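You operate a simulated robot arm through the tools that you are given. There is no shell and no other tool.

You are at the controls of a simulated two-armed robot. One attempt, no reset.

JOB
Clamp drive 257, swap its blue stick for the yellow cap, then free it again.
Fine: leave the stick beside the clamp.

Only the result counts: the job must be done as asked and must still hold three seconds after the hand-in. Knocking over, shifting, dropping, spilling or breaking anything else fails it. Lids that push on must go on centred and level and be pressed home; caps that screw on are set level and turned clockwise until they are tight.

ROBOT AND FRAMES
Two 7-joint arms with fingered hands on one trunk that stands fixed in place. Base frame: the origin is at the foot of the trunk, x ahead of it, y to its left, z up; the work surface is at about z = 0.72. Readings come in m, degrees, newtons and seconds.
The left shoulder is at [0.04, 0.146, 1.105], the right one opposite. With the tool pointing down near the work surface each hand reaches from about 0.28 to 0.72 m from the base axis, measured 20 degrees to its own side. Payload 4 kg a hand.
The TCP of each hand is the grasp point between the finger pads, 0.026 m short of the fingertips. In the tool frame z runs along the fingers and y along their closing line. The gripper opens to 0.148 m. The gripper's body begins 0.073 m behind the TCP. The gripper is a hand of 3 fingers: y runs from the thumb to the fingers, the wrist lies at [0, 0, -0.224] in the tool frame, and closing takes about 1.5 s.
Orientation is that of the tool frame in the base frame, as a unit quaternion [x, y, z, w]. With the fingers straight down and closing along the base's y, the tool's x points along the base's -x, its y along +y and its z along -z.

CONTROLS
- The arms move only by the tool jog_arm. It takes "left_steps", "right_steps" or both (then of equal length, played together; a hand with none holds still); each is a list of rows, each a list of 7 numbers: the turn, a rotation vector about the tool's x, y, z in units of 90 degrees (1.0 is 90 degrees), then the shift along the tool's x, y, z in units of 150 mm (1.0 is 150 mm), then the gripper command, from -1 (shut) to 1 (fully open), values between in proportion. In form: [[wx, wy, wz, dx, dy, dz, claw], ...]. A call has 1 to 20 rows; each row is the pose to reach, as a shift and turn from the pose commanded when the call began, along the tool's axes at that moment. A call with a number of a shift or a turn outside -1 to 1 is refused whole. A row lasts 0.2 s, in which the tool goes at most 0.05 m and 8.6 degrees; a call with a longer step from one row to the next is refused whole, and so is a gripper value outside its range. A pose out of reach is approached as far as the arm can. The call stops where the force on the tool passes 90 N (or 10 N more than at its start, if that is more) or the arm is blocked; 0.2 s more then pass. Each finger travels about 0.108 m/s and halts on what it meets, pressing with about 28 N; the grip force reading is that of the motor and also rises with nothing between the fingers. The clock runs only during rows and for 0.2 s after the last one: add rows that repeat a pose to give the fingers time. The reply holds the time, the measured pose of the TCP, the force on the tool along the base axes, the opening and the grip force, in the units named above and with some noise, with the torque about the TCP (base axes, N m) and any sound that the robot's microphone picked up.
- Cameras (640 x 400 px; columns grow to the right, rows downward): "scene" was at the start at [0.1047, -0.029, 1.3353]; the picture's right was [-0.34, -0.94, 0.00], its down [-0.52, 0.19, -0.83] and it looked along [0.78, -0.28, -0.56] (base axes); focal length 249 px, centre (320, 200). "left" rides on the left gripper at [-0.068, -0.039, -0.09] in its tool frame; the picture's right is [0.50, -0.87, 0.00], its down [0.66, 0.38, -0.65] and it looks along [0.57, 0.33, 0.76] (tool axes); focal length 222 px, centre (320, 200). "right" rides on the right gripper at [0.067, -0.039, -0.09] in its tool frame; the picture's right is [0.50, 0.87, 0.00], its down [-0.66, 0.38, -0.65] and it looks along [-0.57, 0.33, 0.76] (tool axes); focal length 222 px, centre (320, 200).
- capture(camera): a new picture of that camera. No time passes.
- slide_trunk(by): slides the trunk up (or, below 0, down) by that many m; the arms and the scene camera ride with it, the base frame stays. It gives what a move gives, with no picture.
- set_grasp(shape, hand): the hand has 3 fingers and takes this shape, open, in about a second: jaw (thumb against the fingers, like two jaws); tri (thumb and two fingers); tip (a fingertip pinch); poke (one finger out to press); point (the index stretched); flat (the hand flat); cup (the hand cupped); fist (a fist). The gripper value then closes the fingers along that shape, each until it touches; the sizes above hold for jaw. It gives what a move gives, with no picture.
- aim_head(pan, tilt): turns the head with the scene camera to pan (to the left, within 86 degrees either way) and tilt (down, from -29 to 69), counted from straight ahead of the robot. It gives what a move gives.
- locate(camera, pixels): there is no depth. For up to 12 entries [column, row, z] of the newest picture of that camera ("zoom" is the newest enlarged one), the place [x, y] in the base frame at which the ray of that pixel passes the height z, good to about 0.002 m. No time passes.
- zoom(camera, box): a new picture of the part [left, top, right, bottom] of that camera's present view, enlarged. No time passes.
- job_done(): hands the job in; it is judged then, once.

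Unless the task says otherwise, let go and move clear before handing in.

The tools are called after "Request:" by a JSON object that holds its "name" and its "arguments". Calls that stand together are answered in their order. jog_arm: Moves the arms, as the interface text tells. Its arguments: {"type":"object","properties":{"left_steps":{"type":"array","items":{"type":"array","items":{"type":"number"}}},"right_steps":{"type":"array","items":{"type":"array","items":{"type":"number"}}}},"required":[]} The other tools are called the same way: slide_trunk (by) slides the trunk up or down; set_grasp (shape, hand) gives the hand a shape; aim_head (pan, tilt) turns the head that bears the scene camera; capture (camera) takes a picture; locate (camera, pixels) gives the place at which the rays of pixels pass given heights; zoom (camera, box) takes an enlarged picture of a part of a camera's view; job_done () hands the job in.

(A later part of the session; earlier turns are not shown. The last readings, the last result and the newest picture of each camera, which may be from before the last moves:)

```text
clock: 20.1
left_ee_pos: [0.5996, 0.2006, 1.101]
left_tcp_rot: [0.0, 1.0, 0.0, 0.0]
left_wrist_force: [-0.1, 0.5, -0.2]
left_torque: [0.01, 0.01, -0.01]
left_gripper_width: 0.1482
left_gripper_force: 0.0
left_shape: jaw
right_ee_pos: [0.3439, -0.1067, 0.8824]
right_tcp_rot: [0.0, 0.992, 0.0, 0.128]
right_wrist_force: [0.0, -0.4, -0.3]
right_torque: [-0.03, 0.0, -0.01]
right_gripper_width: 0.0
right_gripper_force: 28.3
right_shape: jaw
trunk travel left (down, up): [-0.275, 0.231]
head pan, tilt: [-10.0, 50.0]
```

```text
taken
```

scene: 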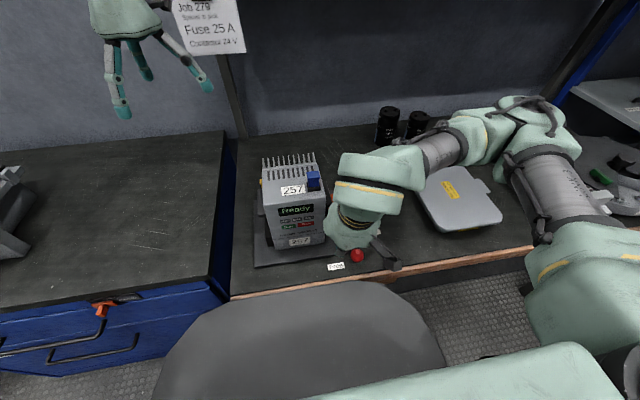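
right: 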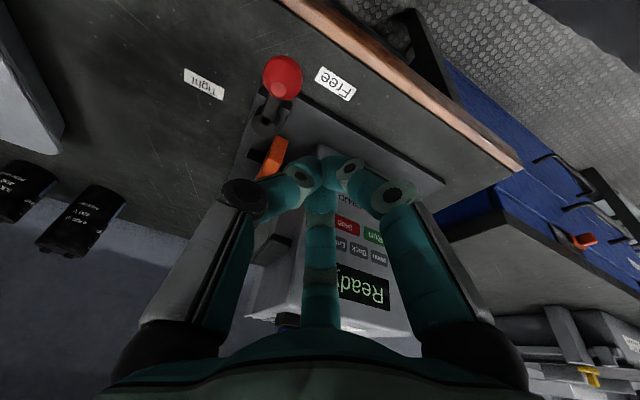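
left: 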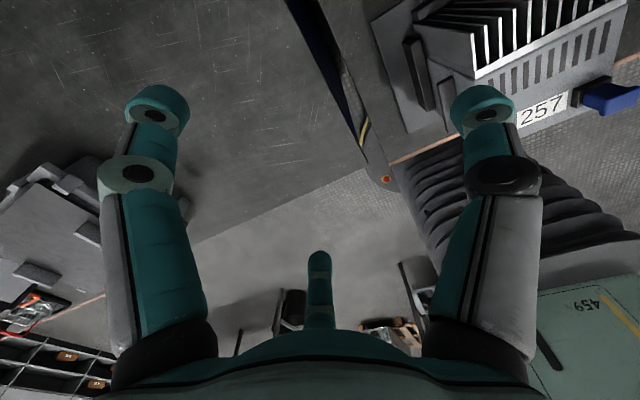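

The arm is too folded for this close-in tilted pose (rows 9–11 flagged). Raising the trunk by 0.15 will unfold the arm; then I'll descend beside the knob.

Request:
{"name": "slide_trunk", "arguments": {"by": 0.15}}

Request:
{"name": "jog_arm", "arguments": {"right_steps": [[0, 0, 0, 0.05, 0, 0.2, -1], [0, 0, 0, 0.11, 0, 0.42, -1], [0, 0, 0, 0.17, 0, 0.63, -1], [0, 0, 0, 0.224, 0, 0.837, -1], [0, 0, 0, 0.224, 0, 0.837, -1]]}}

Request:
{"name": "capture", "arguments": {"camera": "right"}}

Request:
{"name": "capture", "arguments": {"camera": "scene"}}

```text
clock: 21.9
left_ee_pos: [0.5987, 0.1999, 1.2521]
left_tcp_rot: [0.0, 1.0, 0.0, 0.0]
left_wrist_force: [0.8, 0.2, 0.1]
left_torque: [-0.01, 0.0, -0.02]
left_gripper_width: 0.1477
left_gripper_force: 0.1
left_shape: jaw
right_ee_pos: [0.3441, -0.1078, 1.0322]
right_tcp_rot: [0.0, 0.992, 0.001, 0.128]
right_wrist_force: [0.3, 0.1, 0.7]
right_torque: [0.01, -0.01, 0.03]
right_gripper_width: 0.0
right_gripper_force: 27.5
right_shape: jaw
trunk travel left (down, up): [-0.425, 0.081]
head pan, tilt: [-10.0, 50.0]
```

```text
clock: 23.1
left_ee_pos: [0.5971, 0.2012, 1.2505]
left_tcp_rot: [0.0, 1.0, 0.001, -0.001]
left_wrist_force: [0.8, 0.7, -0.7]
left_torque: [0.02, 0.0, 0.03]
left_gripper_width: 0.1477
left_gripper_force: 0.0
left_shape: jaw
right_ee_pos: [0.3439, -0.1053, 0.9008]
right_tcp_rot: [0.0, 0.992, 0.0, 0.128]
right_wrist_force: [0.7, -0.2, 1.0]
right_torque: [0.0, -0.05, 0.02]
right_gripper_width: 0.0
right_gripper_force: 27.9
right_shape: jaw
trunk travel left (down, up): [-0.425, 0.081]
head pan, tilt: [-10.0, 50.0]
```

```text
taken
```

right: 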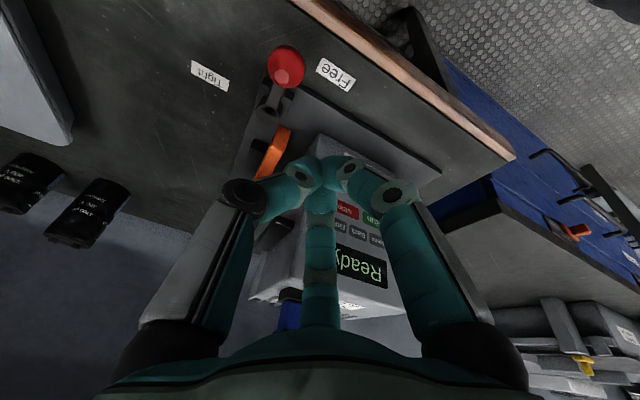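

```text
taken
```

scene: 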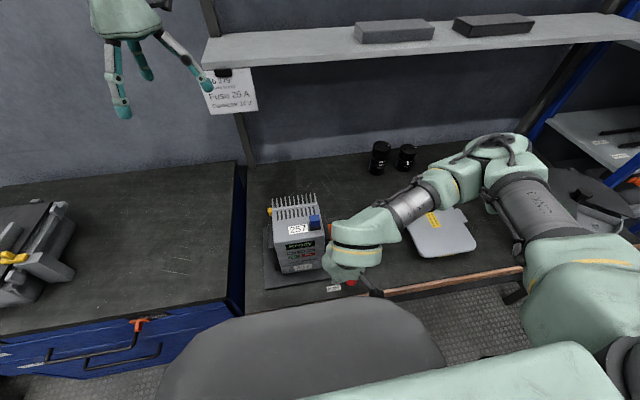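

No reach problem now. The knob is at (287,65) in the right view, clear of the fingers; I'll descend to z≈0.77 beside it.

Request:
{"name": "jog_arm", "arguments": {"right_steps": [[0, 0, 0, 0.05, 0, 0.18, -1], [0, 0, 0, 0.1, 0, 0.36, -1], [0, 0, 0, 0.15, 0, 0.54, -1], [0, 0, 0, 0.19, 0, 0.7, -1], [0, 0, 0, 0.226, 0, 0.844, -1], [0, 0, 0, 0.226, 0, 0.844, -1]]}}

Request:
{"name": "capture", "arguments": {"camera": "right"}}

Request:
{"name": "zoom", "arguments": {"camera": "scene", "box": [240, 180, 440, 310]}}

```text
clock: 24.5
left_ee_pos: [0.5988, 0.2007, 1.2511]
left_tcp_rot: [0.0, 1.0, 0.0, 0.001]
left_wrist_force: [0.5, 0.3, -0.7]
left_torque: [-0.01, -0.02, 0.02]
left_gripper_width: 0.1479
left_gripper_force: 0.0
left_shape: jaw
right_ee_pos: [0.3776, -0.1062, 0.7798]
right_tcp_rot: [-0.002, 0.993, -0.001, 0.117]
right_wrist_force: [0.0, 0.2, -0.1]
right_torque: [0.01, -0.01, 0.01]
right_gripper_width: 0.0
right_gripper_force: 28.1
right_shape: jaw
right hand out of reach, approached as far as the arm can: row 1, 2, 3, 4, 5, 6
trunk travel left (down, up): [-0.425, 0.081]
head pan, tilt: [-10.0, 50.0]
```

```text
taken
```

right: 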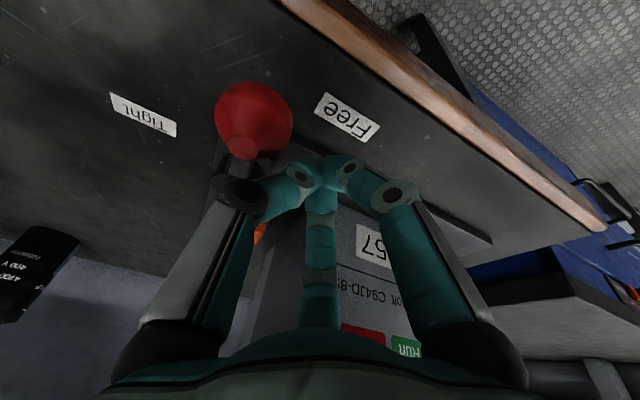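

```text
3.08 times, centred on (340, 245) of scene
```

zoom: 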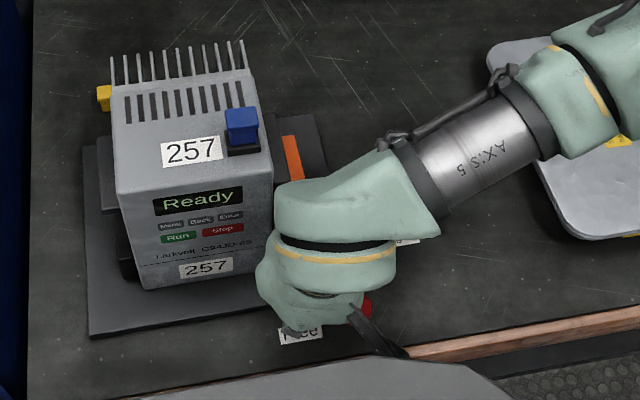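

The arm couldn't reach the tilted pose and drifted forward to x=0.378, no contact force though. I'll lift back up, remove the tilt and return the trunk to its first height, where near-surface reach is specified for a straight-down tool.

Request:
{"name": "jog_arm", "arguments": {"right_steps": [[0, 0, 0, -0.05, 0, -0.19, -1], [0, 0, 0, -0.1, 0, -0.39, -1], [0, 0, 0, -0.155, 0, -0.58, -1], [0, 0.08, 0, -0.21, 0, -0.78, -1], [0, 0.167, 0, -0.259, 0, -0.966, -1], [0, 0.167, 0, -0.259, 0, -0.966, -1]]}}

Request:
{"name": "slide_trunk", "arguments": {"by": -0.12}}

Request:
{"name": "capture", "arguments": {"camera": "scene"}}

```text
clock: 25.9
left_ee_pos: [0.5997, 0.1995, 1.2512]
left_tcp_rot: [-0.001, 1.0, 0.0, 0.0]
left_wrist_force: [-0.3, -0.5, -0.4]
left_torque: [-0.02, 0.01, -0.01]
left_gripper_width: 0.148
left_gripper_force: 0.0
left_shape: jaw
right_ee_pos: [0.3783, -0.106, 0.9298]
right_tcp_rot: [-0.001, 1.0, 0.0, -0.002]
right_wrist_force: [0.8, -0.1, -0.9]
right_torque: [0.01, 0.0, 0.05]
right_gripper_width: 0.0002
right_gripper_force: 28.1
right_shape: jaw
trunk travel left (down, up): [-0.425, 0.081]
head pan, tilt: [-10.0, 50.0]
```

```text
clock: 27.4
left_ee_pos: [0.5988, 0.2005, 1.1294]
left_tcp_rot: [0.0, 1.0, 0.0, 0.001]
left_wrist_force: [-0.6, -0.4, -0.4]
left_torque: [0.01, 0.0, 0.0]
left_gripper_width: 0.1478
left_gripper_force: 0.1
left_shape: jaw
right_ee_pos: [0.3785, -0.1059, 0.8103]
right_tcp_rot: [0.0, 1.0, 0.0, -0.002]
right_wrist_force: [0.9, -0.3, -0.1]
right_torque: [0.0, -0.02, -0.01]
right_gripper_width: 0.0
right_gripper_force: 27.3
right_shape: jaw
trunk travel left (down, up): [-0.305, 0.201]
head pan, tilt: [-10.0, 50.0]
```

```text
taken
```

scene: 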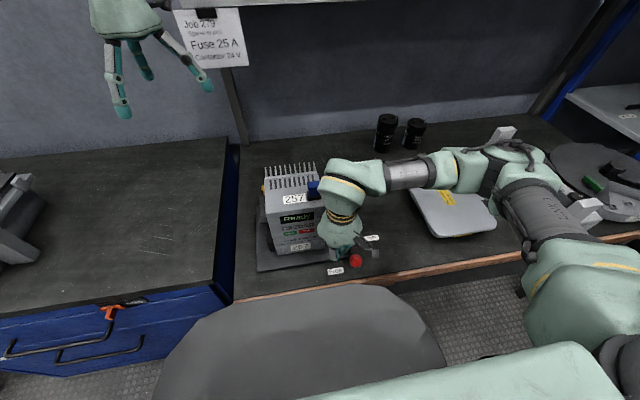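

The tool is vertical again at (0.378, −0.106, 0.810). I'll shift back to x≈0.345, then down to z≈0.77 on the +y side of the knob.

Request:
{"name": "jog_arm", "arguments": {"right_steps": [[0, 0, 0, 0.11, 0, 0, -1], [0, 0, 0, 0.225, 0, 0, -1], [0, 0, 0, 0.225, 0, 0.13, -1], [0, 0, 0, 0.225, 0, 0.26, -1], [0, 0, 0, 0.225, 0, 0.26, -1]]}}

Request:
{"name": "capture", "arguments": {"camera": "right"}}

Request:
{"name": "zoom", "arguments": {"camera": "scene", "box": [240, 160, 440, 300]}}

```text
clock: 28.6
left_ee_pos: [0.5989, 0.1996, 1.1305]
left_tcp_rot: [-0.001, 1.0, 0.0, 0.0]
left_wrist_force: [0.3, -0.9, -0.2]
left_torque: [0.01, 0.03, 0.01]
left_gripper_width: 0.1479
left_gripper_force: 0.0
left_shape: jaw
right_ee_pos: [0.3444, -0.1049, 0.7704]
right_tcp_rot: [0.0, 1.0, 0.0, -0.002]
right_wrist_force: [-2.9, 1.9, 5.0]
right_torque: [-0.23, -0.07, -0.12]
right_gripper_width: 0.0
right_gripper_force: 28.3
right_shape: jaw
trunk travel left (down, up): [-0.305, 0.201]
head pan, tilt: [-10.0, 50.0]
```

```text
taken
```

right: 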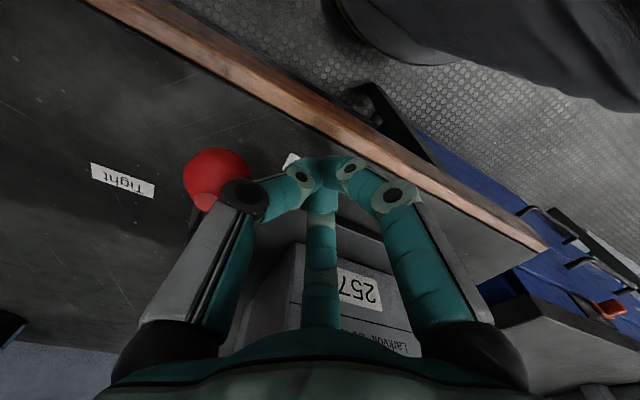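

```text
2.86 times, centred on (340, 230) of scene
```

zoom: 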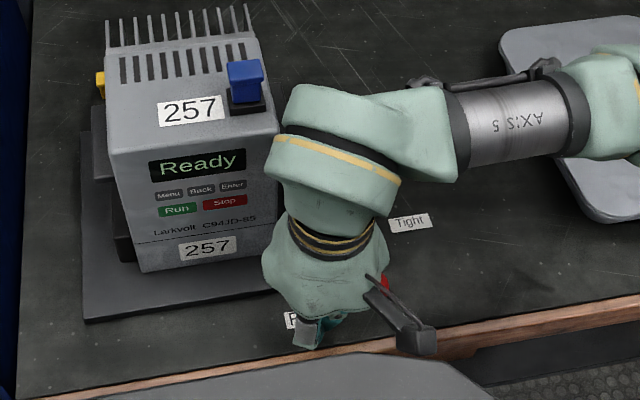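

There's a light contact (5 N up): the thumb's knuckle bulges out and rests on the knob. I'll lift away and try the "poke" shape, whose single straight finger should make a cleaner pusher.

Request:
{"name": "jog_arm", "arguments": {"right_steps": [[0, 0, 0, 0, 0.05, -0.15, -1], [0, 0, 0, 0, 0.05, -0.4, -1], [0, 0, 0, 0, 0, -0.7, -1], [0, 0, 0, 0, 0, -1.0, -1], [0, 0, 0, 0, 0, -1.0, -1]]}}

Request:
{"name": "set_grasp", "arguments": {"hand": "right", "shape": "poke"}}

Request:
{"name": "capture", "arguments": {"camera": "right"}}

Request:
{"name": "zoom", "arguments": {"camera": "scene", "box": [240, 100, 440, 300]}}

```text
clock: 29.8
left_ee_pos: [0.599, 0.1995, 1.13]
left_tcp_rot: [0.0, 1.0, 0.0, 0.0]
left_wrist_force: [0.0, 0.5, -0.7]
left_torque: [-0.01, 0.02, 0.03]
left_gripper_width: 0.1479
left_gripper_force: 0.0
left_shape: jaw
right_ee_pos: [0.3467, -0.1085, 0.9215]
right_tcp_rot: [-0.001, 1.0, 0.0, -0.002]
right_wrist_force: [-0.6, -0.2, -0.9]
right_torque: [0.02, 0.0, 0.05]
right_gripper_width: 0.0
right_gripper_force: 28.0
right_shape: jaw
trunk travel left (down, up): [-0.305, 0.201]
head pan, tilt: [-10.0, 50.0]
```

```text
clock: 30.7
left_ee_pos: [0.5984, 0.2007, 1.1299]
left_tcp_rot: [0.001, 1.0, 0.0, 0.001]
left_wrist_force: [0.3, 1.5, 0.0]
left_torque: [0.01, 0.0, 0.02]
left_gripper_width: 0.148
left_gripper_force: 0.0
left_shape: jaw
right_ee_pos: [0.3475, -0.1076, 0.921]
right_tcp_rot: [0.0, 1.0, 0.001, -0.002]
right_wrist_force: [0.3, -0.8, 0.3]
right_torque: [0.0, -0.01, -0.02]
right_gripper_width: 0.0
right_gripper_force: 0.1
right_shape: poke
trunk travel left (down, up): [-0.305, 0.201]
head pan, tilt: [-10.0, 50.0]
```

```text
taken
```

right: 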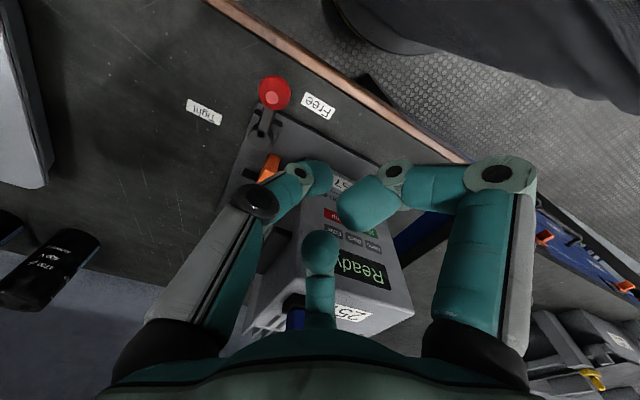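

```text
2.00 times, centred on (340, 200) of scene
```

zoom: 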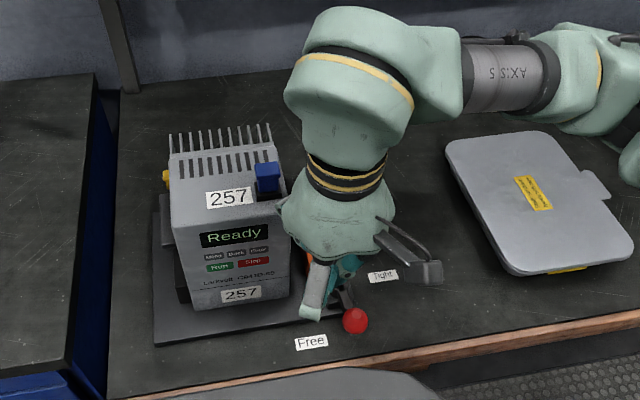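

Poke leaves the bent thumb out, which isn't better. I'll look at the "point" shape.

Request:
{"name": "set_grasp", "arguments": {"hand": "right", "shape": "point"}}

Request:
{"name": "capture", "arguments": {"camera": "right"}}

Request:
{"name": "zoom", "arguments": {"camera": "scene", "box": [290, 180, 410, 280]}}

```text
clock: 31.6
left_ee_pos: [0.5984, 0.1992, 1.1299]
left_tcp_rot: [0.0, 1.0, 0.0, 0.0]
left_wrist_force: [0.0, -0.3, 0.2]
left_torque: [0.02, 0.01, 0.0]
left_gripper_width: 0.148
left_gripper_force: 0.0
left_shape: jaw
right_ee_pos: [0.3478, -0.1071, 0.9201]
right_tcp_rot: [0.0, 1.0, 0.0, -0.002]
right_wrist_force: [0.1, -0.1, 0.4]
right_torque: [0.02, 0.03, -0.02]
right_gripper_width: 0.1421
right_gripper_force: 0.2
right_shape: point
trunk travel left (down, up): [-0.305, 0.201]
head pan, tilt: [-10.0, 50.0]
```

```text
taken
```

right: 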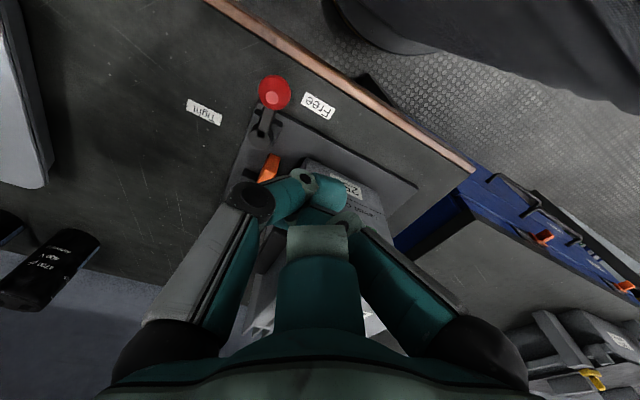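

```text
4.00 times, centred on (350, 230) of scene
```

zoom: 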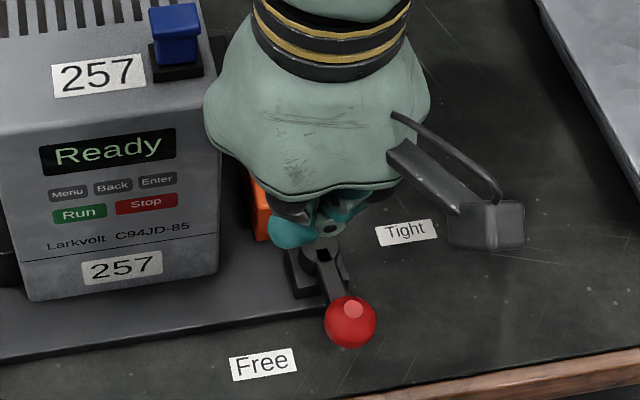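

Request:
{"name": "set_grasp", "arguments": {"hand": "right", "shape": "flat"}}

Request:
{"name": "capture", "arguments": {"camera": "right"}}

Request:
{"name": "zoom", "arguments": {"camera": "scene", "box": [290, 180, 410, 280]}}

Request:
{"name": "set_grasp", "arguments": {"hand": "right", "shape": "tip"}}

Request:
{"name": "capture", "arguments": {"camera": "right"}}

Request:
{"name": "zoom", "arguments": {"camera": "scene", "box": [290, 180, 410, 280]}}

```text
clock: 32.5
left_ee_pos: [0.598, 0.201, 1.1306]
left_tcp_rot: [0.0, 1.0, 0.0, 0.0]
left_wrist_force: [-0.1, -0.4, 0.1]
left_torque: [0.01, 0.06, -0.01]
left_gripper_width: 0.1478
left_gripper_force: 0.0
left_shape: jaw
right_ee_pos: [0.3469, -0.1073, 0.9206]
right_tcp_rot: [0.0, 1.0, 0.0, -0.002]
right_wrist_force: [0.1, -0.9, -0.8]
right_torque: [0.0, 0.02, -0.01]
right_gripper_width: 0.1422
right_gripper_force: 0.2
right_shape: flat
trunk travel left (down, up): [-0.305, 0.201]
head pan, tilt: [-10.0, 50.0]
```

```text
taken
```

right: 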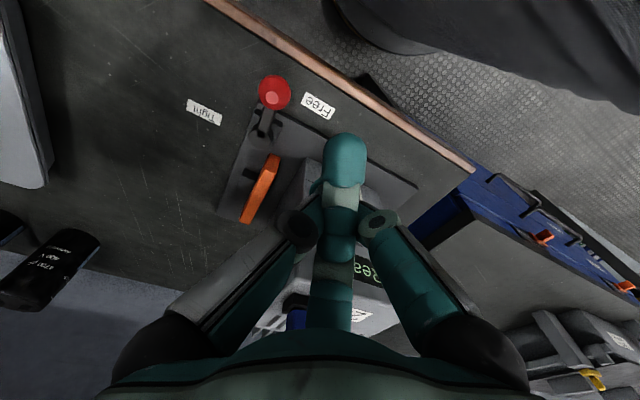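

```text
4.00 times, centred on (350, 230) of scene
```

zoom: 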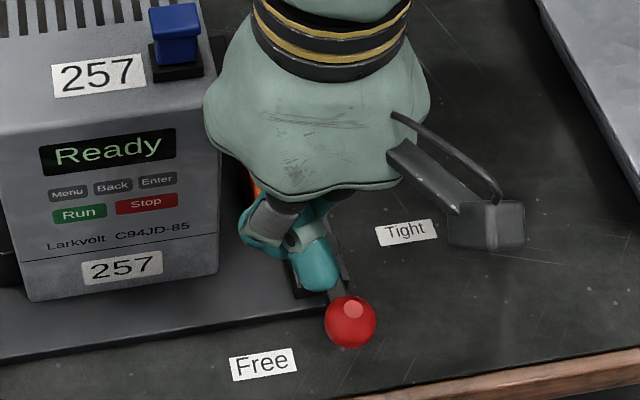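

```text
clock: 33.4
left_ee_pos: [0.5983, 0.2003, 1.1305]
left_tcp_rot: [0.0, 1.0, 0.0, 0.0]
left_wrist_force: [0.3, -0.2, 0.4]
left_torque: [-0.01, -0.01, 0.02]
left_gripper_width: 0.1482
left_gripper_force: 0.0
left_shape: jaw
right_ee_pos: [0.3471, -0.1068, 0.9199]
right_tcp_rot: [0.0, 1.0, 0.0, -0.002]
right_wrist_force: [-1.1, -1.1, 0.0]
right_torque: [-0.05, 0.0, 0.05]
right_gripper_width: 0.1478
right_gripper_force: 0.0
right_shape: tip
trunk travel left (down, up): [-0.305, 0.201]
head pan, tilt: [-10.0, 50.0]
```

```text
taken
```

right: 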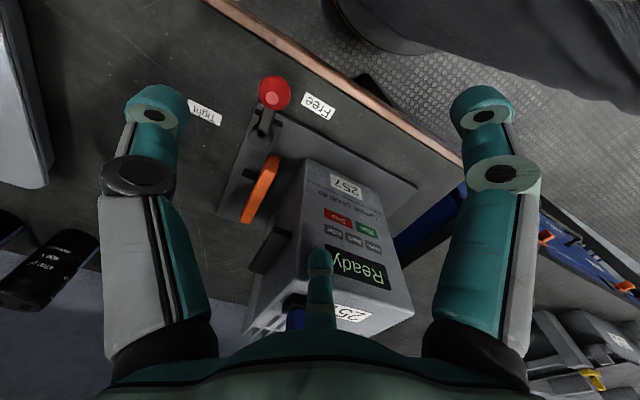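

```text
4.00 times, centred on (350, 230) of scene
```

zoom: 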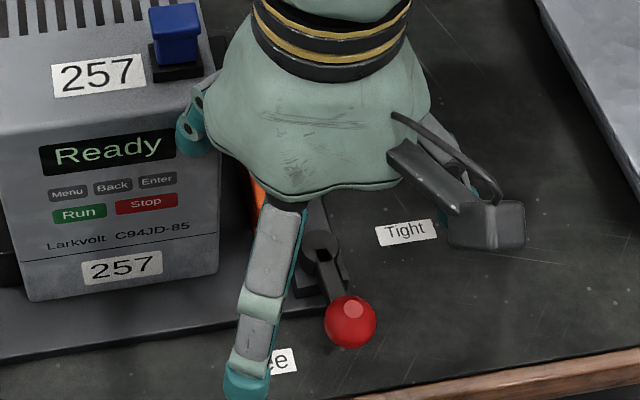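

Jaw remains the most predictable. The finger geometry shows the lever arm must sit in a gap between fingers when gripping the knob, so I'll rise over the knob, return to jaw, and test turning the hand 75° clockwise (seen from above).

Request:
{"name": "jog_arm", "arguments": {"right_steps": [[0, 0, 0, 0, -0.05, -0.15, 1], [0, 0, 0, -0.02, -0.12, -0.35, 1], [0, 0, 0, -0.04, -0.2, -0.55, 1], [0, 0, 0, -0.053, -0.287, -0.733, 1], [0, 0, 0, -0.053, -0.287, -0.733, 1]]}}

Request:
{"name": "set_grasp", "arguments": {"hand": "right", "shape": "jaw"}}

Request:
{"name": "jog_arm", "arguments": {"right_steps": [[0, 0, 0.09, 0, 0, 0, 0], [0, 0, 0.18, 0, 0, 0, 0], [0, 0, 0.27, 0, 0, 0, 0], [0, 0, 0.36, 0, 0, 0, 0], [0, 0, 0.45, 0, 0, 0, 0], [0, 0, 0.54, 0, 0, 0, 0], [0, 0, 0.63, 0, 0, 0, 0], [0, 0, 0.72, 0, 0, 0, 0], [0, 0, 0.81, 0, 0, 0, 0], [0, 0, 0.83, 0, 0, 0, 0], [0, 0, 0.83, 0, 0, 0, 0]]}}

Request:
{"name": "capture", "arguments": {"camera": "right"}}

Request:
{"name": "capture", "arguments": {"camera": "scene"}}

```text
clock: 34.6
left_ee_pos: [0.5974, 0.2008, 1.1305]
left_tcp_rot: [0.0, 1.0, 0.0, -0.001]
left_wrist_force: [-0.2, 0.2, -0.3]
left_torque: [-0.01, -0.03, 0.01]
left_gripper_width: 0.1478
left_gripper_force: 0.0
left_shape: jaw
right_ee_pos: [0.3543, -0.1494, 1.0311]
right_tcp_rot: [0.0, 1.0, 0.0, -0.003]
right_wrist_force: [-0.7, 0.1, -0.1]
right_torque: [0.05, -0.01, 0.0]
right_gripper_width: 0.1478
right_gripper_force: 0.1
right_shape: tip
trunk travel left (down, up): [-0.305, 0.201]
head pan, tilt: [-10.0, 50.0]
```

```text
clock: 35.5
left_ee_pos: [0.5986, 0.2003, 1.1302]
left_tcp_rot: [0.0, 1.0, 0.0, -0.001]
left_wrist_force: [1.1, -0.8, -0.3]
left_torque: [-0.03, -0.02, 0.0]
left_gripper_width: 0.1479
left_gripper_force: 0.2
left_shape: jaw
right_ee_pos: [0.3536, -0.1504, 1.0307]
right_tcp_rot: [-0.001, 1.0, 0.0, -0.002]
right_wrist_force: [0.1, 0.0, -0.2]
right_torque: [0.02, -0.02, 0.0]
right_gripper_width: 0.1479
right_gripper_force: 0.2
right_shape: jaw
trunk travel left (down, up): [-0.305, 0.201]
head pan, tilt: [-10.0, 50.0]
```

```text
clock: 37.9
left_ee_pos: [0.5992, 0.2005, 1.1297]
left_tcp_rot: [-0.001, 1.0, 0.0, 0.0]
left_wrist_force: [0.3, -0.1, 0.4]
left_torque: [0.0, 0.0, 0.01]
left_gripper_width: 0.1478
left_gripper_force: 0.0
left_shape: jaw
right_ee_pos: [0.407, -0.1852, 1.0284]
right_tcp_rot: [0.606, 0.795, -0.001, -0.002]
right_wrist_force: [-0.3, -0.5, 0.3]
right_torque: [0.01, -0.03, 0.0]
right_gripper_width: 0.0747
right_gripper_force: 0.0
right_shape: jaw
right hand out of reach, approached as far as the arm can: row 8, 9, 10, 11
trunk travel left (down, up): [-0.305, 0.201]
head pan, tilt: [-10.0, 50.0]
```

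```text
taken
```

right: 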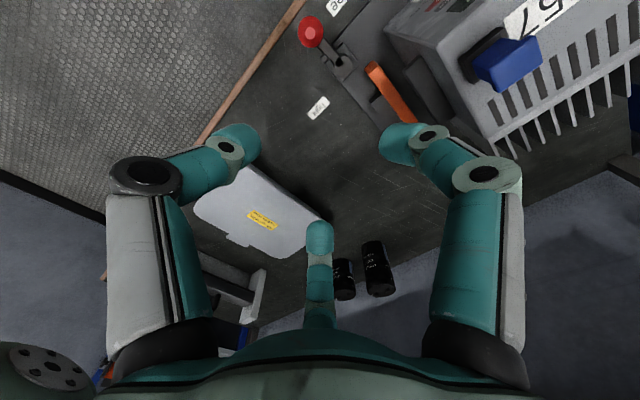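

```text
taken
```

scene: 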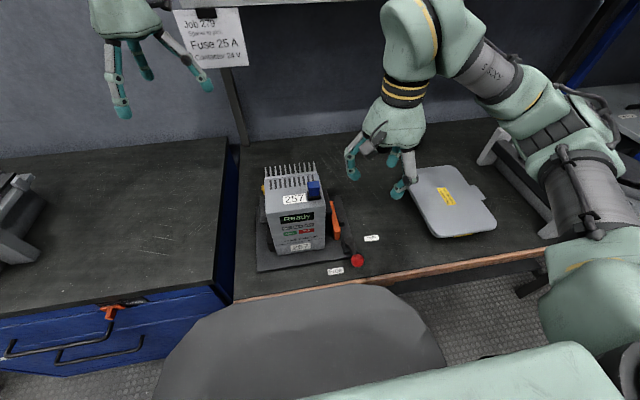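

At −75° yaw the arm can't stay near the knob (it drifted to (0.407, −0.185)). I'll turn back and test the other direction (+ yaw) above the knob.

Request:
{"name": "jog_arm", "arguments": {"right_steps": [[0, 0, -0.09, 0, 0, 0, 0], [0, 0, -0.18, 0.03, -0.03, 0, 0], [0, 0, -0.27, 0.08, -0.07, 0, 0], [0, 0, -0.36, 0.13, -0.11, 0, 0], [0, 0, -0.45, 0.18, -0.15, 0, 0], [0, 0, -0.54, 0.22, -0.19, 0, 0], [0, 0, -0.63, 0.27, -0.23, 0, 0], [0, 0, -0.72, 0.3, -0.26, 0, 0], [0, 0, -0.81, 0.317, -0.273, 0, 0], [0, 0, -0.83, 0.317, -0.273, 0, 0]]}}

Request:
{"name": "jog_arm", "arguments": {"right_steps": [[0, 0, -0.09, 0, 0, 0, 0], [0, 0, -0.18, 0, 0, 0, 0], [0, 0, -0.27, 0, 0, 0, 0], [0, 0, -0.36, 0, 0, 0, 0], [0, 0, -0.45, 0, 0, 0, 0], [0, 0, -0.54, 0, 0, 0, 0], [0, 0, -0.63, 0, 0, 0, 0], [0, 0, -0.72, 0, 0, 0, 0], [0, 0, -0.81, 0, 0, 0, 0], [0, 0, -0.9, 0, 0, 0, 0], [0, 0, -0.99, 0, 0, 0, 0], [0, 0, -0.99, 0, 0, 0, 0]]}}

Request:
{"name": "capture", "arguments": {"camera": "right"}}

Request:
{"name": "capture", "arguments": {"camera": "scene"}}

```text
clock: 40.1
left_ee_pos: [0.5989, 0.1993, 1.1309]
left_tcp_rot: [0.0, 1.0, 0.0, 0.0]
left_wrist_force: [0.1, 1.3, 0.6]
left_torque: [0.04, 0.03, 0.01]
left_gripper_width: 0.1479
left_gripper_force: 0.1
left_shape: jaw
right_ee_pos: [0.3545, -0.1465, 1.0263]
right_tcp_rot: [-0.002, 1.0, 0.0, -0.002]
right_wrist_force: [-0.2, 0.1, 0.1]
right_torque: [0.02, 0.0, -0.02]
right_gripper_width: 0.0744
right_gripper_force: 0.1
right_shape: jaw
trunk travel left (down, up): [-0.305, 0.201]
head pan, tilt: [-10.0, 50.0]
```

```text
clock: 42.7
left_ee_pos: [0.5994, 0.2007, 1.1299]
left_tcp_rot: [0.0, 1.0, 0.0, 0.0]
left_wrist_force: [0.3, -0.4, 0.4]
left_torque: [-0.02, 0.01, -0.01]
left_gripper_width: 0.1481
left_gripper_force: 0.1
left_shape: jaw
right_ee_pos: [0.3535, -0.1463, 1.026]
right_tcp_rot: [-0.702, 0.712, 0.001, -0.002]
right_wrist_force: [-0.4, -0.2, 0.3]
right_torque: [0.02, 0.0, 0.02]
right_gripper_width: 0.0746
right_gripper_force: 0.0
right_shape: jaw
trunk travel left (down, up): [-0.305, 0.201]
head pan, tilt: [-10.0, 50.0]
```

```text
taken
```

right: 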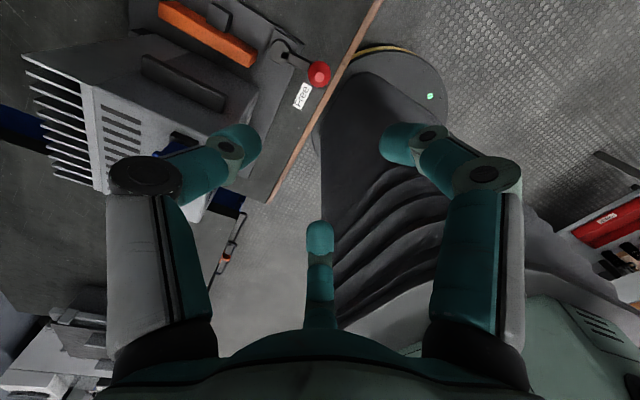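

```text
taken
```

scene: 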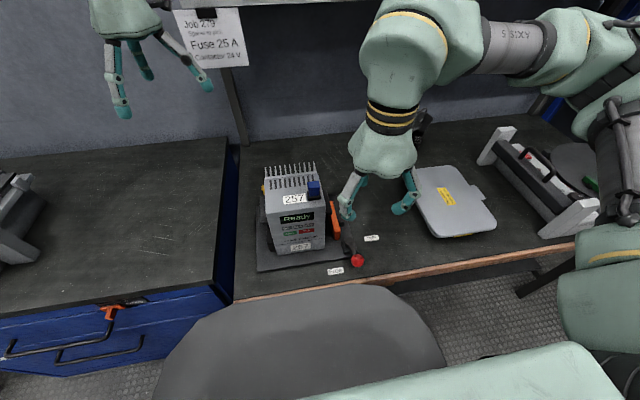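

Yaw +89° is fine. So I'll grip the knob with yaw about +40° (lever arm in the thumb–finger gap) and turn with the lever. First rotate to +40° and centre over the knob.

Request:
{"name": "jog_arm", "arguments": {"right_steps": [[0, 0, 0.09, 0, 0, 0, 0], [0, 0, 0.18, 0.01, -0.02, 0, 0], [0, 0, 0.27, 0.024, -0.037, 0, 0], [0, 0, 0.36, 0.024, -0.037, 0.2, 0], [0, 0, 0.45, 0.024, -0.037, 0.4, 0], [0, 0, 0.544, 0.024, -0.037, 0.6, 0], [0, 0, 0.544, 0.024, -0.037, 0.84, 0], [0, 0, 0.544, 0.024, -0.037, 0.84, 0]]}}

Request:
{"name": "capture", "arguments": {"camera": "right"}}

Request:
{"name": "zoom", "arguments": {"camera": "scene", "box": [250, 140, 430, 290]}}

```text
clock: 44.5
left_ee_pos: [0.5975, 0.1997, 1.1308]
left_tcp_rot: [0.0, 1.0, 0.0, 0.0]
left_wrist_force: [0.3, 0.3, 0.0]
left_torque: [0.01, -0.02, 0.02]
left_gripper_width: 0.1482
left_gripper_force: 0.0
left_shape: jaw
right_ee_pos: [0.36, -0.1512, 0.8996]
right_tcp_rot: [-0.343, 0.939, 0.0, -0.003]
right_wrist_force: [0.0, 0.0, -0.3]
right_torque: [-0.05, -0.01, 0.01]
right_gripper_width: 0.0747
right_gripper_force: 0.0
right_shape: jaw
trunk travel left (down, up): [-0.305, 0.201]
head pan, tilt: [-10.0, 50.0]
```

```text
taken
```

right: 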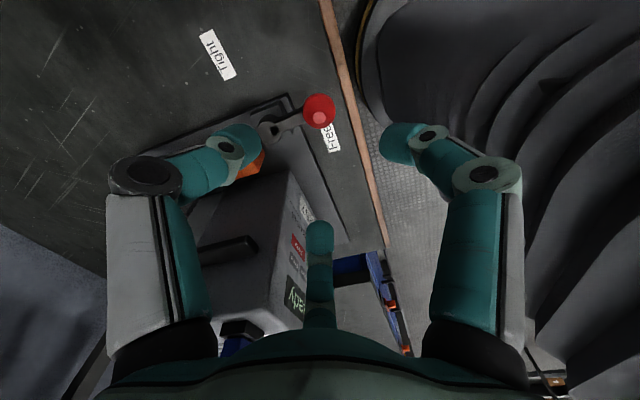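

```text
2.67 times, centred on (340, 215) of scene
```

zoom: 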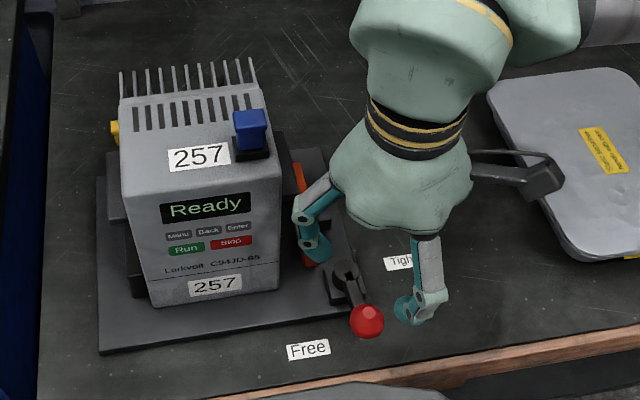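

Knob is seen at (318,112), lever arm in the gap between thumb and centre finger. I'll check its location and then set yaw to about 30° for a centred gap.

Request:
{"name": "locate", "arguments": {"camera": "right", "pixels": [[318, 110, 0.77], [318, 110, 0.76], [318, 110, 0.78], [268, 130, 0.765]]}}

Request:
{"name": "jog_arm", "arguments": {"right_steps": [[0, 0, 0.06, 0, 0, 0.1, 0], [0, 0, 0.111, 0, 0, 0.2, 0], [0, 0, 0.111, 0, 0, 0.35, 0], [0, 0, 0.111, 0, 0, 0.47, 0], [0, 0, 0.111, 0, 0, 0.47, 0]]}}

Request:
{"name": "capture", "arguments": {"camera": "right"}}

```text
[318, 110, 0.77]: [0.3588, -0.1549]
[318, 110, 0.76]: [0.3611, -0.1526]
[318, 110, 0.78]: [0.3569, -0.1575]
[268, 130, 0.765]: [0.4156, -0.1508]
```

```text
clock: 45.7
left_ee_pos: [0.5989, 0.1991, 1.1308]
left_tcp_rot: [0.0, 1.0, 0.0, 0.0]
left_wrist_force: [-0.1, -0.2, 0.4]
left_torque: [-0.01, 0.04, -0.02]
left_gripper_width: 0.1478
left_gripper_force: 0.0
left_shape: jaw
right_ee_pos: [0.3588, -0.1497, 0.8285]
right_tcp_rot: [-0.261, 0.965, -0.001, -0.002]
right_wrist_force: [-0.2, -0.5, 0.3]
right_torque: [-0.01, -0.01, -0.04]
right_gripper_width: 0.0745
right_gripper_force: 0.1
right_shape: jaw
trunk travel left (down, up): [-0.305, 0.201]
head pan, tilt: [-10.0, 50.0]
```

```text
taken
```

right: 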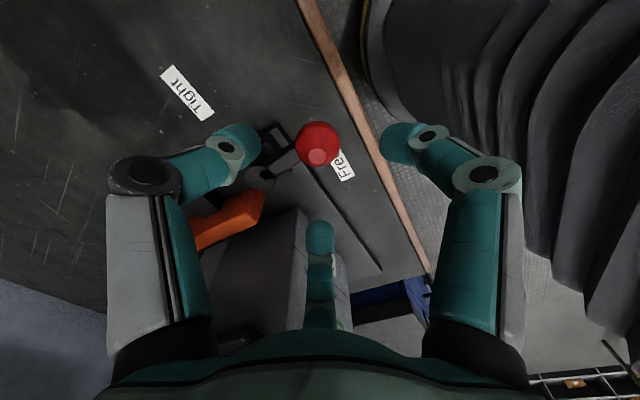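

Request:
{"name": "locate", "arguments": {"camera": "right", "pixels": [[318, 143, 0.765], [318, 143, 0.77], [318, 143, 0.775], [320, 200, 0.8285]]}}

Request:
{"name": "zoom", "arguments": {"camera": "right", "box": [220, 90, 420, 260]}}

```text
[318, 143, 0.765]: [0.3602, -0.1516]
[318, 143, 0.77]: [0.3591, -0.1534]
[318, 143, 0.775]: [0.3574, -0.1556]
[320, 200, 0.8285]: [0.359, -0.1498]
```

```text
2.35 times, centred on (320, 175) of right
```

zoom: 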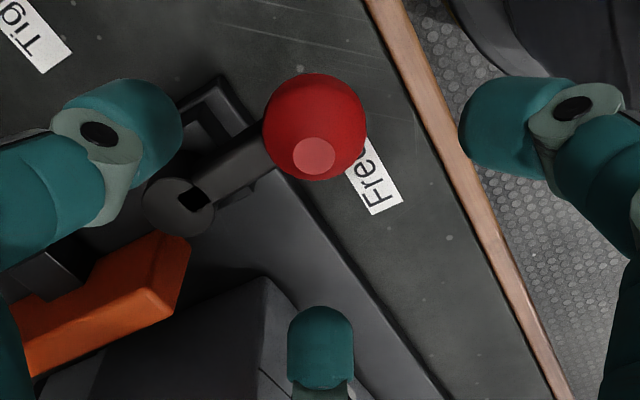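

The knob is well centred under the TCP. I'll lower to z≈0.772 and close on it.

Request:
{"name": "jog_arm", "arguments": {"right_steps": [[0, 0, 0, 0, 0, 0.13, 0], [0, 0, 0, 0, 0, 0.26, 0], [0, 0, 0, 0, 0, 0.375, 0], [0, 0, 0, 0, 0, 0.375, 0]]}}

Request:
{"name": "capture", "arguments": {"camera": "right"}}

```text
clock: 46.7
left_ee_pos: [0.5982, 0.2009, 1.1287]
left_tcp_rot: [0.0, 1.0, -0.001, -0.001]
left_wrist_force: [0.0, -0.1, -0.1]
left_torque: [0.04, 0.02, 0.01]
left_gripper_width: 0.1479
left_gripper_force: 0.0
left_shape: jaw
right_ee_pos: [0.3576, -0.1503, 0.773]
right_tcp_rot: [-0.261, 0.965, 0.0, -0.002]
right_wrist_force: [-1.0, 0.1, -0.8]
right_torque: [-0.03, 0.0, -0.01]
right_gripper_width: 0.0744
right_gripper_force: 0.1
right_shape: jaw
trunk travel left (down, up): [-0.305, 0.201]
head pan, tilt: [-10.0, 50.0]
```

```text
taken
```

right: 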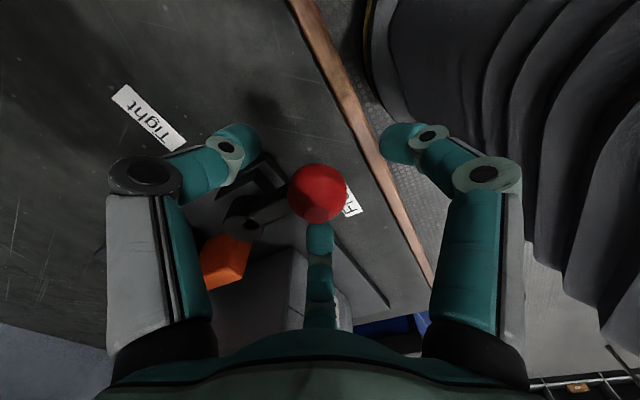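

The knob sits at (318,193), right at the TCP. Closing on it now.

Request:
{"name": "jog_arm", "arguments": {"right_steps": [[0, 0, 0, 0, 0, 0, -0.4], [0, 0, 0, 0, 0, 0, -0.6], [0, 0, 0, 0, 0, 0, -1], [0, 0, 0, 0, 0, 0, -1], [0, 0, 0, 0, 0, 0, -1], [0, 0, 0, 0, 0, 0, -1]]}}

Request:
{"name": "capture", "arguments": {"camera": "right"}}

```text
clock: 48.1
left_ee_pos: [0.5999, 0.1993, 1.1293]
left_tcp_rot: [0.0, 1.0, 0.0, -0.001]
left_wrist_force: [-0.7, -0.1, -0.1]
left_torque: [-0.01, -0.01, 0.04]
left_gripper_width: 0.1479
left_gripper_force: 0.1
left_shape: jaw
right_ee_pos: [0.3573, -0.1511, 0.7715]
right_tcp_rot: [-0.26, 0.966, 0.0, -0.003]
right_wrist_force: [-0.5, -0.9, -27.4]
right_torque: [-0.08, -0.04, -0.02]
right_gripper_width: 0.0231
right_gripper_force: 28.1
right_shape: jaw
trunk travel left (down, up): [-0.305, 0.201]
head pan, tilt: [-10.0, 50.0]
```

```text
taken
```

right: 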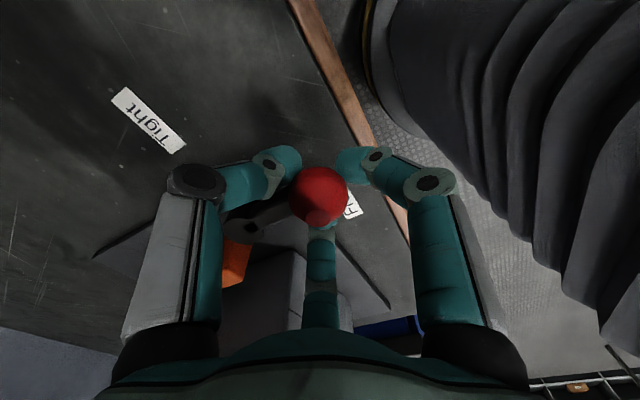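

Grip on the ball is good (width 0.023) but wedges it upward (27 N), so I'll ease to a loose cage (~0.026) and swing the lever the first 45° about the pivot, turning the hand with it.

Request:
{"name": "jog_arm", "arguments": {"right_steps": [[0, 0, 0, 0, 0, 0, -0.65], [0, 0, 0, 0, 0, 0, -0.65], [0, 0, -0.083, 0.022, -0.0446, 0, -0.65], [0, 0, -0.167, 0.038, -0.0917, 0, -0.65], [0, 0, -0.25, 0.0477, -0.1404, 0, -0.65], [0, 0, -0.333, 0.0509, -0.19, 0, -0.65], [0, 0, -0.417, 0.0477, -0.2396, 0, -0.65], [0, 0, -0.5, 0.038, -0.2883, 0, -0.65], [0, 0, -0.5, 0.038, -0.2883, 0, -0.65]]}}

Request:
{"name": "capture", "arguments": {"camera": "right"}}

Request:
{"name": "zoom", "arguments": {"camera": "scene", "box": [250, 140, 430, 290]}}

```text
clock: 50.1
left_ee_pos: [0.5982, 0.2005, 1.1302]
left_tcp_rot: [0.0, 1.0, -0.001, -0.001]
left_wrist_force: [-0.3, -0.3, 0.5]
left_torque: [-0.01, 0.01, -0.02]
left_gripper_width: 0.1477
left_gripper_force: 0.2
left_shape: jaw
right_ee_pos: [0.3744, -0.191, 0.774]
right_tcp_rot: [-0.61, 0.792, 0.001, -0.002]
right_wrist_force: [-0.2, 2.9, -1.5]
right_torque: [0.0, 0.01, -0.01]
right_gripper_width: 0.0265
right_gripper_force: 0.0
right_shape: jaw
trunk travel left (down, up): [-0.305, 0.201]
head pan, tilt: [-10.0, 50.0]
```

```text
taken
```

right: 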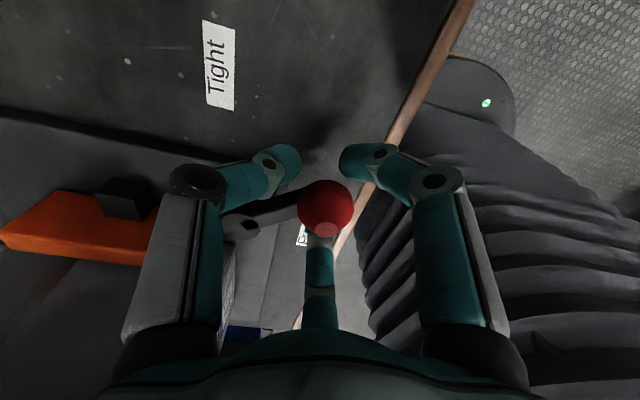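

```text
2.67 times, centred on (340, 215) of scene
```

zoom: 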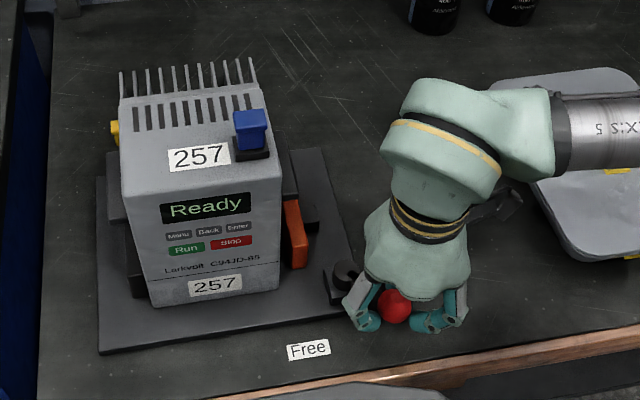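

The lever followed easily (3 N) and the orange jaw has moved toward the drive. I'll continue another 30° and check.

Request:
{"name": "jog_arm", "arguments": {"right_steps": [[0, 0, -0.06, 0.022, -0.0446, 0, -0.65], [0, 0, -0.12, 0.038, -0.0917, 0, -0.65], [0, 0, -0.18, 0.0477, -0.1404, 0, -0.65], [0, 0, -0.24, 0.0509, -0.19, 0, -0.65], [0, 0, -0.24, 0.0509, -0.19, 0, -0.65]]}}

Request:
{"name": "capture", "arguments": {"camera": "right"}}

Request:
{"name": "zoom", "arguments": {"camera": "scene", "box": [250, 140, 430, 290]}}

```text
clock: 51.3
left_ee_pos: [0.5969, 0.1996, 1.13]
left_tcp_rot: [0.0, 1.0, 0.0, 0.0]
left_wrist_force: [0.3, 0.4, 0.1]
left_torque: [-0.02, 0.0, -0.01]
left_gripper_width: 0.148
left_gripper_force: 0.1
left_shape: jaw
right_ee_pos: [0.4007, -0.2052, 0.7733]
right_tcp_rot: [0.748, -0.664, -0.001, 0.0]
right_wrist_force: [-3.0, 0.7, -1.9]
right_torque: [-0.02, 0.0, 0.04]
right_gripper_width: 0.0267
right_gripper_force: 0.1
right_shape: jaw
trunk travel left (down, up): [-0.305, 0.201]
head pan, tilt: [-10.0, 50.0]
```

```text
taken
```

right: 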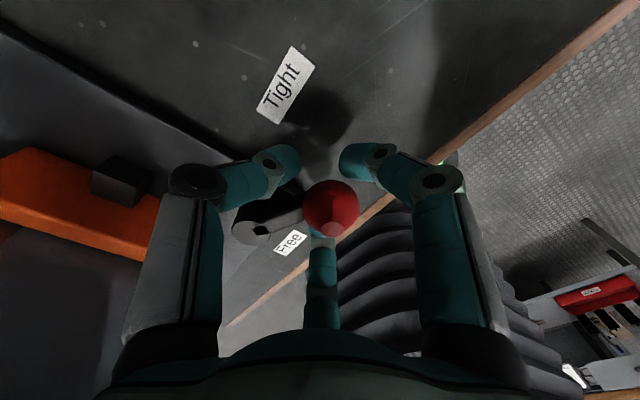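

```text
2.67 times, centred on (340, 215) of scene
```

zoom: 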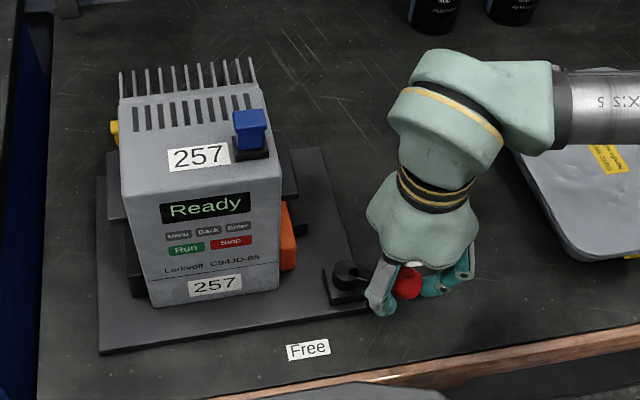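

The jaw is almost at the drive. I'll continue in small steps to 90°.

Request:
{"name": "jog_arm", "arguments": {"right_steps": [[0, 0, -0.039, 0.0109, -0.0313, 0, -0.65], [0, 0, -0.078, 0.0189, -0.0635, 0, -0.65], [0, 0, -0.117, 0.0242, -0.0962, 0, -0.65], [0, 0, -0.117, 0.0242, -0.0962, 0, -0.65]]}}

Request:
{"name": "capture", "arguments": {"camera": "right"}}

Request:
{"name": "zoom", "arguments": {"camera": "scene", "box": [250, 140, 430, 290]}}

```text
clock: 52.3
left_ee_pos: [0.5975, 0.2004, 1.131]
left_tcp_rot: [0.0, 1.0, 0.0, 0.001]
left_wrist_force: [-0.4, 0.9, 0.2]
left_torque: [0.04, 0.0, 0.0]
left_gripper_width: 0.1478
left_gripper_force: 0.0
left_shape: jaw
right_ee_pos: [0.4147, -0.2069, 0.7748]
right_tcp_rot: [0.806, -0.592, -0.002, 0.001]
right_wrist_force: [-6.6, 2.2, -1.0]
right_torque: [0.04, 0.1, 0.05]
right_gripper_width: 0.0275
right_gripper_force: 0.0
right_shape: jaw
trunk travel left (down, up): [-0.305, 0.201]
head pan, tilt: [-10.0, 50.0]
```

```text
taken
```

right: 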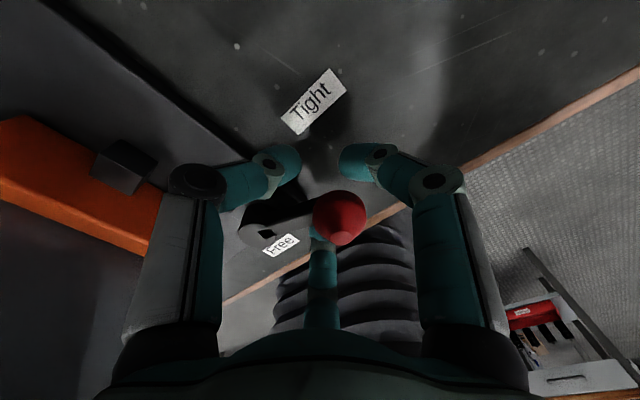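

```text
2.67 times, centred on (340, 215) of scene
```

zoom: 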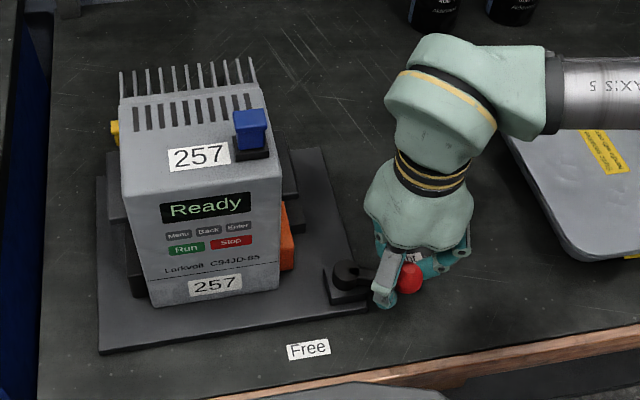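

The knob now lags the hand ((340,218) instead of centre) with 6.6 N, so the jaw is meeting the drive near 78°. I'll grip firmly and push on gradually while watching force.

Request:
{"name": "jog_arm", "arguments": {"right_steps": [[0, 0, 0, 0, 0, 0, -1], [0, 0, 0, 0, 0, 0, -1], [0, 0, 0, 0, 0, 0, -1]]}}

Request:
{"name": "capture", "arguments": {"camera": "right"}}

```text
clock: 53.1
left_ee_pos: [0.5995, 0.2003, 1.1302]
left_tcp_rot: [-0.001, 1.0, 0.0, 0.001]
left_wrist_force: [-0.1, -0.1, 0.8]
left_torque: [0.01, 0.02, 0.03]
left_gripper_width: 0.1478
left_gripper_force: 0.0
left_shape: jaw
right_ee_pos: [0.4162, -0.2062, 0.7746]
right_tcp_rot: [0.806, -0.591, -0.002, 0.002]
right_wrist_force: [-4.7, 5.7, -13.2]
right_torque: [-0.01, -0.12, 0.08]
right_gripper_width: 0.0034
right_gripper_force: 28.0
right_shape: jaw
trunk travel left (down, up): [-0.305, 0.201]
head pan, tilt: [-10.0, 50.0]
```

```text
taken
```

right: 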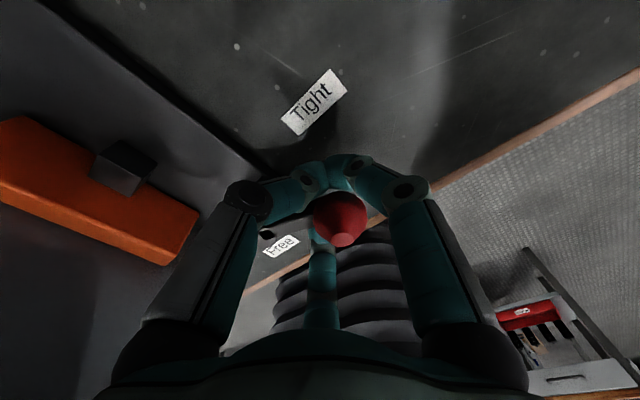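

The fingers slipped past the ball; the lever itself stays near 78°. I'll open, recentre on the knob and look.

Request:
{"name": "jog_arm", "arguments": {"right_steps": [[0, 0, 0, 0, 0, 0, -0.3], [0, 0, 0, 0, 0, 0, 0], [0, 0, 0, 0, 0, 0, 0], [0, 0, 0, 0, 0, 0, 0]]}}

Request:
{"name": "capture", "arguments": {"camera": "right"}}

Request:
{"name": "zoom", "arguments": {"camera": "scene", "box": [300, 190, 400, 270]}}

```text
clock: 54.1
left_ee_pos: [0.5979, 0.1994, 1.13]
left_tcp_rot: [-0.001, 1.0, -0.001, 0.001]
left_wrist_force: [-0.1, -0.2, -0.1]
left_torque: [0.0, -0.01, 0.0]
left_gripper_width: 0.1478
left_gripper_force: 0.0
left_shape: jaw
right_ee_pos: [0.4169, -0.2058, 0.7751]
right_tcp_rot: [0.805, -0.593, -0.001, 0.001]
right_wrist_force: [-1.0, 0.2, 0.4]
right_torque: [0.01, 0.03, 0.02]
right_gripper_width: 0.0731
right_gripper_force: 0.1
right_shape: jaw
trunk travel left (down, up): [-0.305, 0.201]
head pan, tilt: [-10.0, 50.0]
```

```text
taken
```

right: 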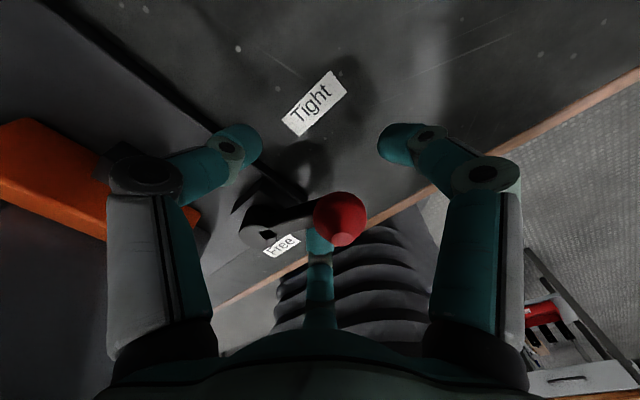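

```text
5.00 times, centred on (350, 230) of scene
```

zoom: 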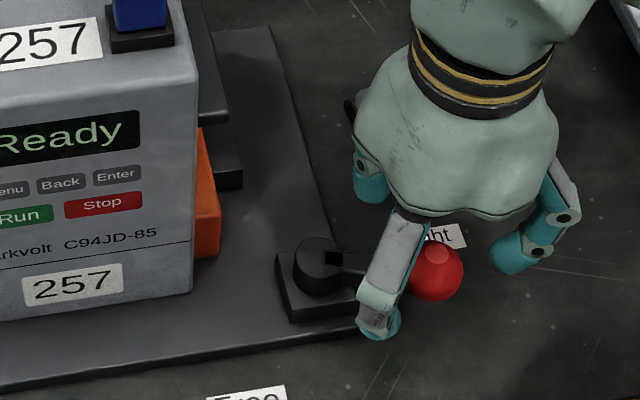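

Request:
{"name": "locate", "arguments": {"camera": "right", "pixels": [[340, 217, 0.77], [340, 217, 0.775], [266, 234, 0.77], [320, 200, 0.775]]}}

Request:
{"name": "zoom", "arguments": {"camera": "right", "box": [200, 110, 440, 300]}}

```text
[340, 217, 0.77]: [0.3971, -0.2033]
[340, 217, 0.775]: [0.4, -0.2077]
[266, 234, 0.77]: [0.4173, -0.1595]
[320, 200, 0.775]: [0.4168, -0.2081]
```

```text
2.11 times, centred on (320, 205) of right
```

zoom: 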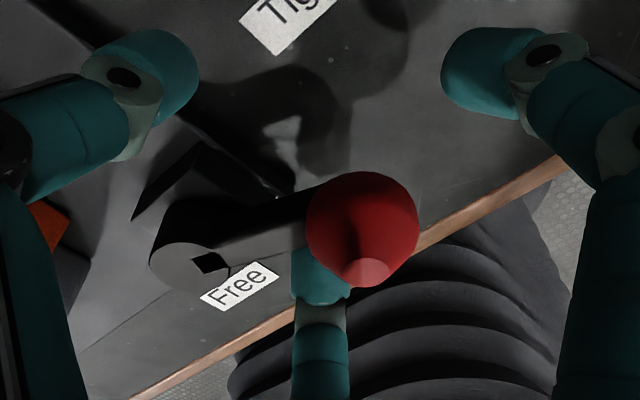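

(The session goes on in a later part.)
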